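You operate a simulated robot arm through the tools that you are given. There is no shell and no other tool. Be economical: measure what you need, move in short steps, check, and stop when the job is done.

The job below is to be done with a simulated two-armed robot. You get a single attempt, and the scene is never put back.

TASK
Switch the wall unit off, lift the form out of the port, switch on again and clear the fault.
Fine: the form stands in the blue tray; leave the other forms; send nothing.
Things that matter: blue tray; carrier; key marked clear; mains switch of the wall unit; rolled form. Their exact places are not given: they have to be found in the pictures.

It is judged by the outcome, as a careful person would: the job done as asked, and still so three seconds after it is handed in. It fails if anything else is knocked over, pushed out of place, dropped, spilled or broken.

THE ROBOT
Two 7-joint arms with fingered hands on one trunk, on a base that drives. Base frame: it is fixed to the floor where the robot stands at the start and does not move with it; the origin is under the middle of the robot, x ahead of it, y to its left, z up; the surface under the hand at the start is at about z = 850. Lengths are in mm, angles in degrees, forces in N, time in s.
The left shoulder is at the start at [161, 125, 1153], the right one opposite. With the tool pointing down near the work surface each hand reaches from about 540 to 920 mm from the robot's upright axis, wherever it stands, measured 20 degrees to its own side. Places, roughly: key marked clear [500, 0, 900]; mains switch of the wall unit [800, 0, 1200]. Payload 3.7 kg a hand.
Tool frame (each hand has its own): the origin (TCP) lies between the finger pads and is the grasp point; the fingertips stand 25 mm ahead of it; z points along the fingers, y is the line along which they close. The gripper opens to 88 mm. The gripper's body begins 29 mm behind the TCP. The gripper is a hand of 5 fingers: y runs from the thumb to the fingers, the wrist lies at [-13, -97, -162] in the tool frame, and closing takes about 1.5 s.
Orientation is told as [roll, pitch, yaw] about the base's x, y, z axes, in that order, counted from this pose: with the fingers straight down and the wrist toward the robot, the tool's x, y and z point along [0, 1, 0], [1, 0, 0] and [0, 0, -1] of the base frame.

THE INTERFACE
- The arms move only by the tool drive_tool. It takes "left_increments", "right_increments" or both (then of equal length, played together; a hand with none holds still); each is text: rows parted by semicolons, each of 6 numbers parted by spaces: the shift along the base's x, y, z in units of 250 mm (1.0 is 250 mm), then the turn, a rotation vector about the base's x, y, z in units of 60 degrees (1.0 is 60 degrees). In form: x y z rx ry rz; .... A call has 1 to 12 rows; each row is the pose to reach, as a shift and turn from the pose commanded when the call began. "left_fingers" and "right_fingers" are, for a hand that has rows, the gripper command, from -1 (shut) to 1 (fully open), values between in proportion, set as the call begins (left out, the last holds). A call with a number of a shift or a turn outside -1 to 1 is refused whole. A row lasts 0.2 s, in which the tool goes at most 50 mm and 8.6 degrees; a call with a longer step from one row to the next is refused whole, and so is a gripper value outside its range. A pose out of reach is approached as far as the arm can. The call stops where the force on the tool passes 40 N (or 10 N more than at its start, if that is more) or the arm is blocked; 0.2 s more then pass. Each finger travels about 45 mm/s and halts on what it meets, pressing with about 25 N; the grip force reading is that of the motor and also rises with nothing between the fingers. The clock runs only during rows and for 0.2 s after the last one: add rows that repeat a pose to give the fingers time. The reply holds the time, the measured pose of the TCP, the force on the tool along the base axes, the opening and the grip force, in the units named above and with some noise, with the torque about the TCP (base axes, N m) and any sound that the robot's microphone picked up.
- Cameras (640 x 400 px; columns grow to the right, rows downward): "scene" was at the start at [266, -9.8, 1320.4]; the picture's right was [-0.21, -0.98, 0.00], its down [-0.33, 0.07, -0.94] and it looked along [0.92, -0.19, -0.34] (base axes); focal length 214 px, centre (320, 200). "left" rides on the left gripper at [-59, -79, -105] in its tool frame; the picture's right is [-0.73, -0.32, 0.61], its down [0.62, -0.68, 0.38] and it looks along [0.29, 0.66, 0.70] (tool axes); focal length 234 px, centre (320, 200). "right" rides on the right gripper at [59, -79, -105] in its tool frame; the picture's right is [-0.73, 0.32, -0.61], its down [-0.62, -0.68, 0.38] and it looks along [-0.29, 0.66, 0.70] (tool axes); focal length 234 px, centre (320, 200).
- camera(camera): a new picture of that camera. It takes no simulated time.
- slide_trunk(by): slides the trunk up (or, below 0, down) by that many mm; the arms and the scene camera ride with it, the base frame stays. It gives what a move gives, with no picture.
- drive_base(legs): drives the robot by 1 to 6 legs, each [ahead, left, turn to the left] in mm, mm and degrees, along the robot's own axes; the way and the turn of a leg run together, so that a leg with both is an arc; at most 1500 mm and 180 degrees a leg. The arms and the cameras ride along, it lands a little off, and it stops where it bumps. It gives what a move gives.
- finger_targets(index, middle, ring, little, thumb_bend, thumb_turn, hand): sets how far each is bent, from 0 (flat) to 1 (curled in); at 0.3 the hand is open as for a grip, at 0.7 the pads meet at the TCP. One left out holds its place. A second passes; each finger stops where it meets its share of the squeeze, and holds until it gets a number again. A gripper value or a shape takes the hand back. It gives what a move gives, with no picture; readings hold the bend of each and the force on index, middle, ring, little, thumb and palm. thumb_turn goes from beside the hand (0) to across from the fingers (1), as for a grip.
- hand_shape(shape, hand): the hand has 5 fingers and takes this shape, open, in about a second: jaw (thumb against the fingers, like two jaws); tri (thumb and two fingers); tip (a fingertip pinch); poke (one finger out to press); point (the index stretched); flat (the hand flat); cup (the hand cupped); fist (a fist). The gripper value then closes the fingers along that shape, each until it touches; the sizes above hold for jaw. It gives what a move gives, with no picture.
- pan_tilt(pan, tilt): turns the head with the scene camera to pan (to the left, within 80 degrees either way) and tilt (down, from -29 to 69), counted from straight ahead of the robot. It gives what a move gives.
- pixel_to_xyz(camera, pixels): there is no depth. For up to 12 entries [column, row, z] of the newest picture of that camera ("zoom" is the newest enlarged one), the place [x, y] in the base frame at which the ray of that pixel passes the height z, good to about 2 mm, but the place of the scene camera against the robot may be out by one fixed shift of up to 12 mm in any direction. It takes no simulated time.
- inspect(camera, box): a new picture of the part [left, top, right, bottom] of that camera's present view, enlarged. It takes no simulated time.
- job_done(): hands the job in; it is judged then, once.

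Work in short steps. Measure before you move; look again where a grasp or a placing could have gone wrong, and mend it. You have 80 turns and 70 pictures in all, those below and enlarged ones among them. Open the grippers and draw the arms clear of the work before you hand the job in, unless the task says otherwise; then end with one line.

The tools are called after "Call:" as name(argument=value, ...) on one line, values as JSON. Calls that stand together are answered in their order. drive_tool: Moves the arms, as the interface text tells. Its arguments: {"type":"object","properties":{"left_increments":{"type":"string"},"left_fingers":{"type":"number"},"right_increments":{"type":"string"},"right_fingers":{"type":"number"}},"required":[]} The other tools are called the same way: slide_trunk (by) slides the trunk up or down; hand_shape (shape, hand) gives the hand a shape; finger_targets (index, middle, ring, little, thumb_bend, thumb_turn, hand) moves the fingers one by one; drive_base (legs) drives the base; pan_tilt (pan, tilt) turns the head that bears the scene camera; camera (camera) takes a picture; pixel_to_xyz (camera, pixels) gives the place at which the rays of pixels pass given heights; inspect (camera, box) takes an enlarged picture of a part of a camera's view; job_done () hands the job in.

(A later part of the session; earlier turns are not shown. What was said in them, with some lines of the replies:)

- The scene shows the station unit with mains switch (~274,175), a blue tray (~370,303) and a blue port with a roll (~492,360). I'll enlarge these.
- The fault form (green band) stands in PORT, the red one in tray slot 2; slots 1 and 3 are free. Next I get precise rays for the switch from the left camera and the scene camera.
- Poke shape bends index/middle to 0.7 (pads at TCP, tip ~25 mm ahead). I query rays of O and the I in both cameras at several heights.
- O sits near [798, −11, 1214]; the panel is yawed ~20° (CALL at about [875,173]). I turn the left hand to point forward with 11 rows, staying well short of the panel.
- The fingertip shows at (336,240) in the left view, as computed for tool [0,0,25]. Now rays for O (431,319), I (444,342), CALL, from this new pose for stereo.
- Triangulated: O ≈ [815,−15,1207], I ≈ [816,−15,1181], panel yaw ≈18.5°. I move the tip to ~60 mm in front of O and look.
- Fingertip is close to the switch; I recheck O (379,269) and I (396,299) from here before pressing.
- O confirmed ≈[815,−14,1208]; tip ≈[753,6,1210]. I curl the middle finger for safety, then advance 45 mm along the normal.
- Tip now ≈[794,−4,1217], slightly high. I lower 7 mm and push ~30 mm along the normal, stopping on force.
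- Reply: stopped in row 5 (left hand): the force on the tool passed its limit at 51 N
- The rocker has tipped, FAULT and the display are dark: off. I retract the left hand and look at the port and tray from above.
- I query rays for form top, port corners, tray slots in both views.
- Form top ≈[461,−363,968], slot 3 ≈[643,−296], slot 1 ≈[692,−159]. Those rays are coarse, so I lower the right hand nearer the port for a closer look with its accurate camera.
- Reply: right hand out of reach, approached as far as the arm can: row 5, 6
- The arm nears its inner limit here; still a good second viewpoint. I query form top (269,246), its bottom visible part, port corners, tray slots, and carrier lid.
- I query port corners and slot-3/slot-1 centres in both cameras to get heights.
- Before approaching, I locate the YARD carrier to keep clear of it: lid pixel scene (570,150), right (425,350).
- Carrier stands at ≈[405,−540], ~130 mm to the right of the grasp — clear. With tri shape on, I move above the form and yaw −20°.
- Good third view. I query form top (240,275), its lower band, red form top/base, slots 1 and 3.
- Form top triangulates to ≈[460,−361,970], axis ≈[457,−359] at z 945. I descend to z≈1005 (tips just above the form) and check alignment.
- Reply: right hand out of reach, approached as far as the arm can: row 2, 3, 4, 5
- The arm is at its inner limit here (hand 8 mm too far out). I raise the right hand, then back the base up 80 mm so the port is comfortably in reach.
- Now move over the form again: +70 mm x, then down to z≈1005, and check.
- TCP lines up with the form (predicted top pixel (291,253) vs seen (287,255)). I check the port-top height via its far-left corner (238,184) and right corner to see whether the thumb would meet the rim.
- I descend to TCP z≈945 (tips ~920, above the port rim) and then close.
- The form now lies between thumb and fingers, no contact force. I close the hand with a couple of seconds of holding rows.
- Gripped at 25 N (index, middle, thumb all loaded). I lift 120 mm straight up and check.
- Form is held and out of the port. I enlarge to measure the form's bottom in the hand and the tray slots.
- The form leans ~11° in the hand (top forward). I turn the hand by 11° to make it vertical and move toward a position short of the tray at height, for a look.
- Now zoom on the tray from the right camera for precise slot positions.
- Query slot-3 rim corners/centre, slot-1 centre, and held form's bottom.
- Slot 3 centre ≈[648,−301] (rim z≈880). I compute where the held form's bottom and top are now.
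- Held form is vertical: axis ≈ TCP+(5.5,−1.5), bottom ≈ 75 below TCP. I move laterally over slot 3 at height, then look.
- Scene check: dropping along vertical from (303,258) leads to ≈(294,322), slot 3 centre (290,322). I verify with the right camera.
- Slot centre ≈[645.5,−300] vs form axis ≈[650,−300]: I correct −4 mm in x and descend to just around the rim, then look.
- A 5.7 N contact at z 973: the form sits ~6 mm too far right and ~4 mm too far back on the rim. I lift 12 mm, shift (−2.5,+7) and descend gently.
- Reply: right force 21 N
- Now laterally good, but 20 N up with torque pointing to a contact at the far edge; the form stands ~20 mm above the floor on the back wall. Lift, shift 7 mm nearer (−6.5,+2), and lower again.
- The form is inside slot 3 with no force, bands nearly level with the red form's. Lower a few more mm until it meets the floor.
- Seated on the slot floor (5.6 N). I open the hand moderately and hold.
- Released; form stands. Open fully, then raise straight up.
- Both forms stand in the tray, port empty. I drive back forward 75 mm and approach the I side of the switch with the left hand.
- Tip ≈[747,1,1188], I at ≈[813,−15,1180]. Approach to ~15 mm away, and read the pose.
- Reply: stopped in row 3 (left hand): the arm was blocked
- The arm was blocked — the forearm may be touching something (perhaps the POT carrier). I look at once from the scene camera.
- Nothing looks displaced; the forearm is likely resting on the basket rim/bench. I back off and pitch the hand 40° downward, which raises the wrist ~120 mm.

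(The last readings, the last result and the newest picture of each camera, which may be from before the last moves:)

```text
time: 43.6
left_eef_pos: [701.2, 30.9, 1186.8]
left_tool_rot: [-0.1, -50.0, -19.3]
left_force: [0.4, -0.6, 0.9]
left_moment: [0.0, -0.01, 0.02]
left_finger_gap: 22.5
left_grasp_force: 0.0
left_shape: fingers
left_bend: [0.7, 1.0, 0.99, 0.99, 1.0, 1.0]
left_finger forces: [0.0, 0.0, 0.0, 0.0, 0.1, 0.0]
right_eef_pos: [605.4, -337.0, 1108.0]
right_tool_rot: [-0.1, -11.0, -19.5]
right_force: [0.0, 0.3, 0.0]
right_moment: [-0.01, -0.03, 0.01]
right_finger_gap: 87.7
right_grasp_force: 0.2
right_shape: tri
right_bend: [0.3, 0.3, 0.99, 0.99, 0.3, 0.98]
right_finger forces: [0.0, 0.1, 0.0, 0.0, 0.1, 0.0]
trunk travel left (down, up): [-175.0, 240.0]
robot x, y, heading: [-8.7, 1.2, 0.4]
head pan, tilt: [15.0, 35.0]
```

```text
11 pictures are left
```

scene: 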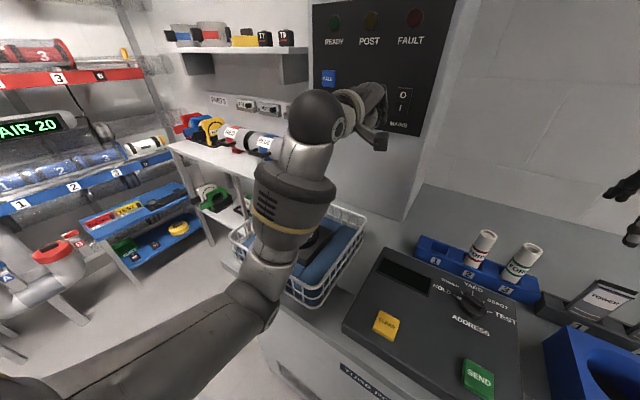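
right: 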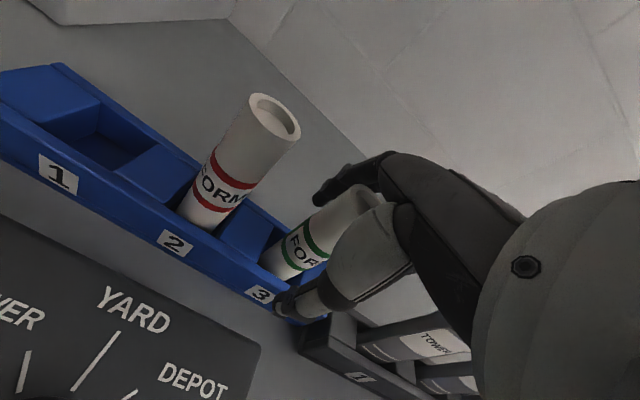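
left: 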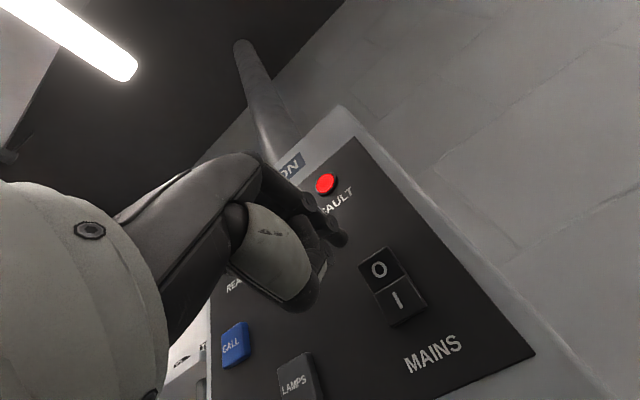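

Both forms still stand. I tilt back up 15° (so the tip leads the knuckles) and approach to ~30 mm short of I.

Call:
drive_tool(left_increments="0.05 -0.03 0.005 -0.045 -0.12 0;0.1 -0.06 0.01 -0.085 -0.235 0;0.18 -0.09 0.014 -0.085 -0.235 0;0.248 -0.112 0.014 -0.085 -0.235 0;0.248 -0.112 0.014 -0.085 -0.235 0")

Call:
inspect(camera="left", box=[200, 120, 460, 400])

```text
time: 44.9
left_eef_pos: [763.9, 2.2, 1191.2]
left_tool_rot: [-0.6, -65.0, -19.0]
left_force: [-0.5, 0.9, 0.1]
left_moment: [-0.02, -0.02, -0.01]
left_finger_gap: 22.6
left_grasp_force: 0.0
left_shape: fingers
left_bend: [0.7, 1.0, 0.99, 0.99, 1.0, 1.0]
left_finger forces: [0.0, 0.0, 0.0, 0.0, 0.0, 0.0]
right_eef_pos: [606.2, -336.2, 1109.0]
right_tool_rot: [-0.1, -11.0, -19.5]
right_force: [0.1, -0.1, 0.6]
right_moment: [0.03, 0.01, 0.02]
right_finger_gap: 87.7
right_grasp_force: 0.0
right_shape: tri
right_bend: [0.3, 0.3, 0.99, 0.99, 0.3, 0.98]
right_finger forces: [0.0, 0.1, 0.0, 0.1, 0.1, 0.0]
trunk travel left (down, up): [-175.0, 240.0]
robot x, y, heading: [-6.5, 0.0, 0.0]
head pan, tilt: [15.0, 35.0]
```

```text
1.43 times, centred on (330, 260) of left
```

zoom: 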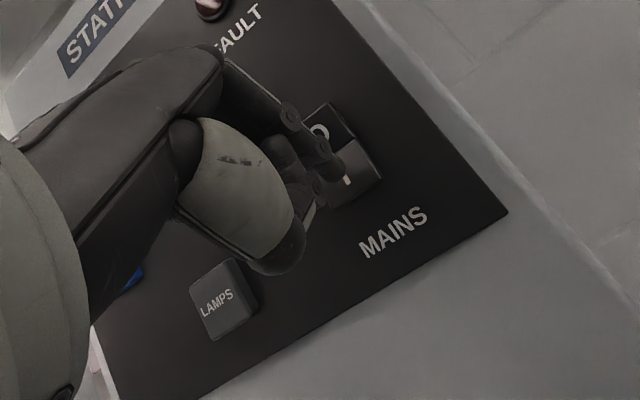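

No drift, fingertip right in front of I. Push in gently.

Call:
drive_tool(left_increments="0.05 -0.018 -0.006 0 0 0;0.09 -0.034 -0.01 0 0 0;0.115 -0.044 -0.01 0 0 0;0.135 -0.05 -0.01 0 0 0;0.155 -0.056 -0.01 0 0 0;0.17 -0.06 -0.01 0 0 0")

Call:
inspect(camera="left", box=[200, 120, 460, 400])

Call:
camera(camera="scene")

```text
time: 46.2
left_eef_pos: [803.1, -11.5, 1190.8]
left_tool_rot: [-0.5, -65.1, -19.1]
left_force: [-14.8, 2.4, 2.5]
left_moment: [-0.01, 0.21, -0.04]
left_finger_gap: 18.0
left_grasp_force: 6.6
left_shape: fingers
left_bend: [0.7, 1.0, 0.99, 0.99, 1.0, 1.0]
left_finger forces: [13.7, 0.0, 0.0, 0.1, 0.0, 0.0]
right_eef_pos: [603.3, -336.2, 1111.3]
right_tool_rot: [0.0, -11.1, -19.5]
right_force: [-0.1, 0.4, -0.5]
right_moment: [-0.01, 0.0, 0.0]
right_finger_gap: 88.0
right_grasp_force: 0.1
right_shape: tri
right_bend: [0.3, 0.3, 0.99, 0.99, 0.3, 0.98]
right_finger forces: [0.0, 0.0, 0.0, 0.1, 0.0, 0.0]
trunk travel left (down, up): [-175.0, 240.0]
robot x, y, heading: [-9.9, -0.2, 0.3]
head pan, tilt: [15.0, 35.0]
```

```text
1.43 times, centred on (330, 260) of left
```

zoom: 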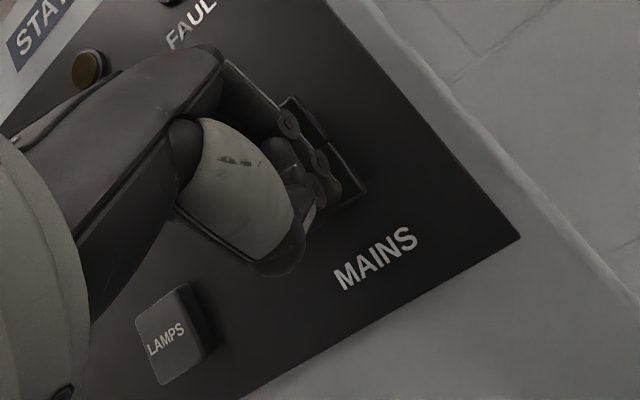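

```text
8 pictures are left
```

scene: 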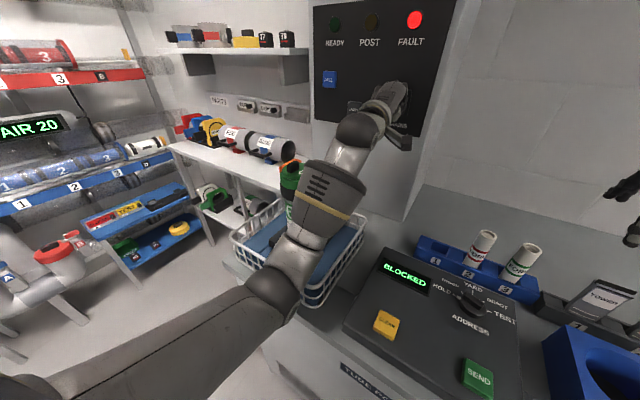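

Power is back: FAULT lit, display BLOCKED. I retract the left hand (and raise the right one), then back the base up 150 mm for the CLEAR key.

Call:
drive_tool(left_increments="-0.1 0.036 0.0 0 0 0;-0.25 0.09 0.04 0 0 0;-0.4 0.14 0.1 0 0 0;-0.5 0.17 0.18 0 0 0;-0.5 0.17 0.3 0 0 0;-0.5 0.17 0.3 0 0 0", right_increments="0 0 0.1 0 0 0;0 0 0.2 0 0 0;0 0 0.3 0 0 0;0 0 0.4 0 0 0;0 0 0.4 0 0 0;0 0 0.4 0 0 0")

Call:
drive_base(legs=[[-150, 0, 0]])

Call:
drive_tool(left_increments="0 0 0 0.045 0.125 0;0 0 0 0.09 0.25 0;0 0 0 0.136 0.376 0;0 0 0 0.18 0.5 0;0 0 0 0.227 0.627 0;0 0 0 0.272 0.75 0;0 0 0 0.318 0.877 0;0 0 0 0.34 0.95 0;0 0 0 0.34 0.95 0")

```text
time: 47.6
left_eef_pos: [680.7, 33.1, 1264.3]
left_tool_rot: [-0.6, -64.8, -18.9]
left_force: [0.5, 0.2, -0.5]
left_moment: [0.02, -0.01, 0.03]
left_finger_gap: 22.6
left_grasp_force: 0.1
left_shape: fingers
left_bend: [0.7, 1.0, 0.99, 0.99, 1.0, 1.0]
left_finger forces: [0.0, 0.1, 0.1, 0.0, 0.0, 0.0]
right_eef_pos: [605.9, -337.6, 1209.5]
right_tool_rot: [0.0, -11.0, -19.5]
right_force: [0.0, 0.4, 0.2]
right_moment: [0.01, 0.0, 0.04]
right_finger_gap: 87.7
right_grasp_force: 0.0
right_shape: tri
right_bend: [0.3, 0.3, 0.99, 0.99, 0.3, 0.98]
right_finger forces: [0.0, 0.0, 0.1, 0.1, 0.0, 0.0]
trunk travel left (down, up): [-175.0, 240.0]
robot x, y, heading: [-7.9, 2.5, 0.4]
head pan, tilt: [15.0, 35.0]
```

```text
time: 49.0
left_eef_pos: [532.5, 31.5, 1262.9]
left_tool_rot: [-0.6, -65.0, -18.9]
left_force: [-0.8, -0.1, -0.3]
left_moment: [0.01, 0.0, -0.01]
left_finger_gap: 22.5
left_grasp_force: 0.1
left_shape: fingers
left_bend: [0.7, 1.0, 0.99, 0.99, 1.0, 1.0]
left_finger forces: [0.1, 0.0, 0.1, 0.0, 0.0, 0.0]
right_eef_pos: [458.9, -338.3, 1207.5]
right_tool_rot: [-0.1, -11.1, -19.6]
right_force: [-1.3, 0.6, 1.0]
right_moment: [-0.01, -0.01, -0.02]
right_finger_gap: 87.7
right_grasp_force: 0.0
right_shape: tri
right_bend: [0.3, 0.3, 0.99, 0.99, 0.3, 0.98]
right_finger forces: [0.1, 0.0, 0.0, 0.0, 0.1, 0.0]
trunk travel left (down, up): [-175.0, 240.0]
robot x, y, heading: [-158.5, 0.7, 0.5]
head pan, tilt: [15.0, 35.0]
```

```text
time: 51.0
left_eef_pos: [533.6, 33.2, 1264.4]
left_tool_rot: [0.1, -4.3, -19.3]
left_force: [-0.1, 0.3, 0.2]
left_moment: [0.01, -0.03, 0.0]
left_finger_gap: 22.5
left_grasp_force: 0.1
left_shape: fingers
left_bend: [0.7, 1.0, 0.99, 0.99, 1.0, 1.0]
left_finger forces: [0.1, 0.0, 0.0, 0.1, 0.1, 0.1]
right_eef_pos: [458.5, -338.3, 1209.0]
right_tool_rot: [-0.1, -10.9, -19.5]
right_force: [0.3, -0.3, 0.5]
right_moment: [0.0, 0.02, 0.01]
right_finger_gap: 87.6
right_grasp_force: 0.0
right_shape: tri
right_bend: [0.3, 0.3, 0.99, 0.99, 0.3, 0.98]
right_finger forces: [0.1, 0.1, 0.1, 0.0, 0.0, 0.1]
trunk travel left (down, up): [-175.0, 240.0]
robot x, y, heading: [-153.3, 0.3, 0.9]
head pan, tilt: [15.0, 35.0]
```

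Hand points down. I move above CLEAR (≈[470,−40]) to z≈1050 and look with the left camera.

Call:
drive_tool(left_increments="-0.05 -0.05 -0.15 0 0 0;-0.1 -0.1 -0.3 0 0 0;-0.15 -0.16 -0.45 0 0 0;-0.2 -0.21 -0.6 0 0 0;-0.25 -0.26 -0.75 0 0 0;-0.265 -0.285 -0.85 0 0 0;-0.265 -0.285 -0.85 0 0 0")

Call:
camera(camera="left")

```text
time: 52.6
left_eef_pos: [467.4, -41.5, 1051.3]
left_tool_rot: [0.1, -4.4, -19.4]
left_force: [0.2, 0.8, 0.0]
left_moment: [0.01, -0.05, -0.02]
left_finger_gap: 22.6
left_grasp_force: 0.1
left_shape: fingers
left_bend: [0.7, 1.0, 0.99, 0.99, 1.0, 1.0]
left_finger forces: [0.0, 0.1, 0.1, 0.0, 0.0, 0.0]
right_eef_pos: [457.3, -337.5, 1208.5]
right_tool_rot: [0.0, -11.0, -19.5]
right_force: [0.2, 0.3, 0.4]
right_moment: [-0.02, 0.02, 0.0]
right_finger_gap: 87.7
right_grasp_force: 0.0
right_shape: tri
right_bend: [0.3, 0.3, 0.99, 0.99, 0.3, 0.98]
right_finger forces: [0.0, 0.0, 0.0, 0.0, 0.1, 0.0]
trunk travel left (down, up): [-175.0, 240.0]
robot x, y, heading: [-155.9, -0.2, 0.6]
head pan, tilt: [15.0, 35.0]
```

```text
7 pictures are left
```

left: 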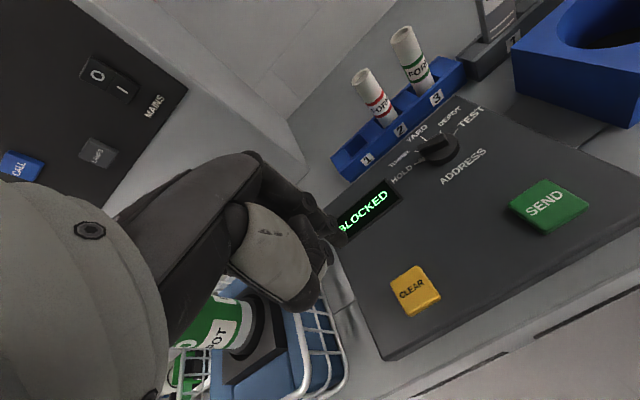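

CLEAR is at (414,287) in the left view; query its place.

Call:
pixel_to_xyz(camera="left", pixels=[[414, 287, 900], [414, 287, 890], [414, 287, 880], [415, 300, 880]])

```text
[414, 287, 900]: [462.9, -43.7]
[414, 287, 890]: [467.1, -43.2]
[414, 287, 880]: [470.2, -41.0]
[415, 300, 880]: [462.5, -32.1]
```

The fingertip is right over CLEAR. Descend quickly to ~15 mm above and then in 4–5 mm steps.

Call:
drive_tool(left_increments="0 0 -0.15 0 0 0;0 0 -0.3 0 0 0;0 0 -0.42 0 0 0;0 0 -0.48 0 0 0;0 0 -0.5 0 0 0;0 0 -0.52 0 0 0;0 0 -0.535 0 0 0;0 0 -0.55 0 0 0;0 0 -0.565 0 0 0")

Call:
camera(camera="left")

```text
time: 54.6
left_eef_pos: [466.4, -38.5, 914.6]
left_tool_rot: [0.1, -4.9, -19.3]
left_force: [3.0, -0.9, 16.3]
left_moment: [-0.15, -0.09, 0.05]
left_finger_gap: 22.5
left_grasp_force: 7.9
left_shape: fingers
left_bend: [0.7, 1.0, 0.99, 0.99, 1.0, 1.0]
left_finger forces: [16.0, 0.0, 0.0, 0.1, 0.0, 0.1]
right_eef_pos: [456.7, -338.9, 1209.6]
right_tool_rot: [-0.1, -11.1, -19.6]
right_force: [-0.4, -0.1, -0.2]
right_moment: [0.01, -0.01, -0.02]
right_finger_gap: 87.5
right_grasp_force: 0.0
right_shape: tri
right_bend: [0.3, 0.3, 0.99, 0.99, 0.3, 0.98]
right_finger forces: [0.0, 0.1, 0.0, 0.0, 0.0, 0.0]
trunk travel left (down, up): [-175.0, 240.0]
robot x, y, heading: [-158.5, -1.1, 0.4]
head pan, tilt: [15.0, 35.0]
heard: click
```

```text
6 pictures are left
```

left: 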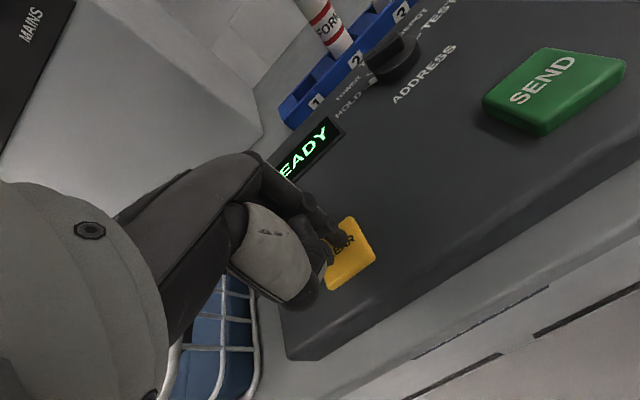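

Click heard and the display reads READY. I raise the left hand clear, and both arms stay above the work; then a last look.

Call:
drive_tool(left_increments="0 0 0.1 0 0 0;0 0 0.28 0 0 0;0 0 0.46 0 0 0;0 0 0.64 0 0 0;-0.05 0.1 0.8 0 0 0;-0.1 0.25 0.9 0 0 0;-0.15 0.4 0.95 0 0 0;-0.15 0.4 0.95 0 0 0", left_fingers=1)

Call:
hand_shape(hand="left", shape="jaw")

Call:
pan_tilt(pan=-5, tilt=30)

Call:
camera(camera="scene")

```text
time: 56.4
left_eef_pos: [429.2, 61.8, 1146.7]
left_tool_rot: [0.2, -4.4, -19.5]
left_force: [-0.2, 0.3, -0.4]
left_moment: [0.01, 0.0, 0.02]
left_finger_gap: 0.0
left_grasp_force: 0.1
left_shape: poke
left_bend: [0.7, 0.7, 0.99, 0.99, 1.0, 1.0]
left_finger forces: [0.0, 0.0, 0.1, 0.0, 0.0, 0.0]
right_eef_pos: [458.1, -338.9, 1207.7]
right_tool_rot: [0.0, -10.8, -19.4]
right_force: [0.0, 0.7, -0.1]
right_moment: [-0.03, 0.0, -0.01]
right_finger_gap: 87.5
right_grasp_force: 0.0
right_shape: tri
right_bend: [0.3, 0.3, 0.99, 0.99, 0.3, 0.98]
right_finger forces: [0.1, 0.0, 0.1, 0.1, 0.0, 0.0]
trunk travel left (down, up): [-175.0, 240.0]
robot x, y, heading: [-157.0, -2.6, 0.3]
head pan, tilt: [15.0, 35.0]
```

```text
time: 57.3
left_eef_pos: [429.7, 61.5, 1146.1]
left_tool_rot: [0.1, -4.3, -19.3]
left_force: [-0.5, 0.2, -0.2]
left_moment: [0.0, -0.01, 0.0]
left_finger_gap: 87.6
left_grasp_force: 0.0
left_shape: jaw
left_bend: [0.3, 0.3, 0.3, 0.3, 0.3, 0.98]
left_finger forces: [0.1, 0.0, 0.1, 0.1, 0.0, 0.0]
right_eef_pos: [458.4, -338.6, 1207.3]
right_tool_rot: [-0.1, -10.9, -19.6]
right_force: [-0.7, 0.7, -0.2]
right_moment: [-0.02, 0.0, 0.01]
right_finger_gap: 88.0
right_grasp_force: 0.1
right_shape: tri
right_bend: [0.3, 0.3, 0.99, 0.99, 0.3, 0.98]
right_finger forces: [0.0, 0.0, 0.0, 0.0, 0.0, 0.1]
trunk travel left (down, up): [-175.0, 240.0]
robot x, y, heading: [-152.5, 1.8, 0.8]
head pan, tilt: [15.0, 35.0]
```

```text
time: 58.1
left_eef_pos: [429.4, 62.2, 1146.8]
left_tool_rot: [0.2, -4.4, -19.5]
left_force: [0.3, 0.2, -0.3]
left_moment: [0.02, -0.03, -0.02]
left_finger_gap: 87.9
left_grasp_force: 0.0
left_shape: jaw
left_bend: [0.3, 0.3, 0.3, 0.3, 0.3, 0.98]
left_finger forces: [0.0, 0.1, 0.0, 0.0, 0.0, 0.0]
right_eef_pos: [457.2, -338.3, 1207.1]
right_tool_rot: [0.0, -10.9, -19.5]
right_force: [0.6, 0.2, 0.5]
right_moment: [0.0, 0.0, 0.0]
right_finger_gap: 87.9
right_grasp_force: 0.0
right_shape: tri
right_bend: [0.3, 0.3, 0.99, 0.99, 0.3, 0.98]
right_finger forces: [0.0, 0.1, 0.0, 0.0, 0.1, 0.1]
trunk travel left (down, up): [-175.0, 240.0]
robot x, y, heading: [-155.8, 2.3, 0.4]
head pan, tilt: [-5.0, 30.0]
```

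```text
5 pictures are left
```

scene: 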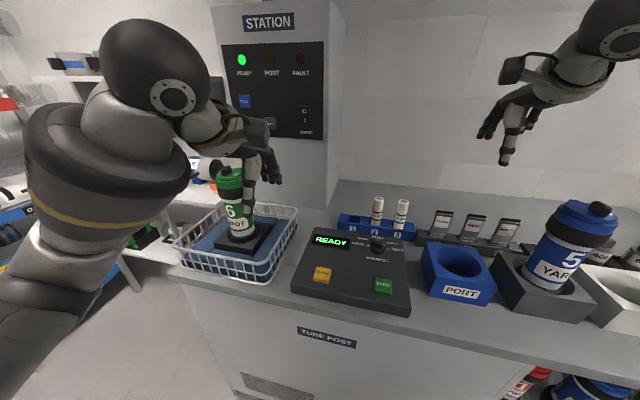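

READY is lit, FAULT is out, both forms stand in the tray, both carriers are in place, and the arms are clear. Handing in.

Call:
job_done()

```text
The job is handed in.
```

The job is done and handed in: I switched the wall unit off, moved the form from the port to slot 3 of the blue tray, switched the unit back on and pressed CLEAR. The panel now shows READY with the fault light out, the other forms were left alone, and nothing was sent.
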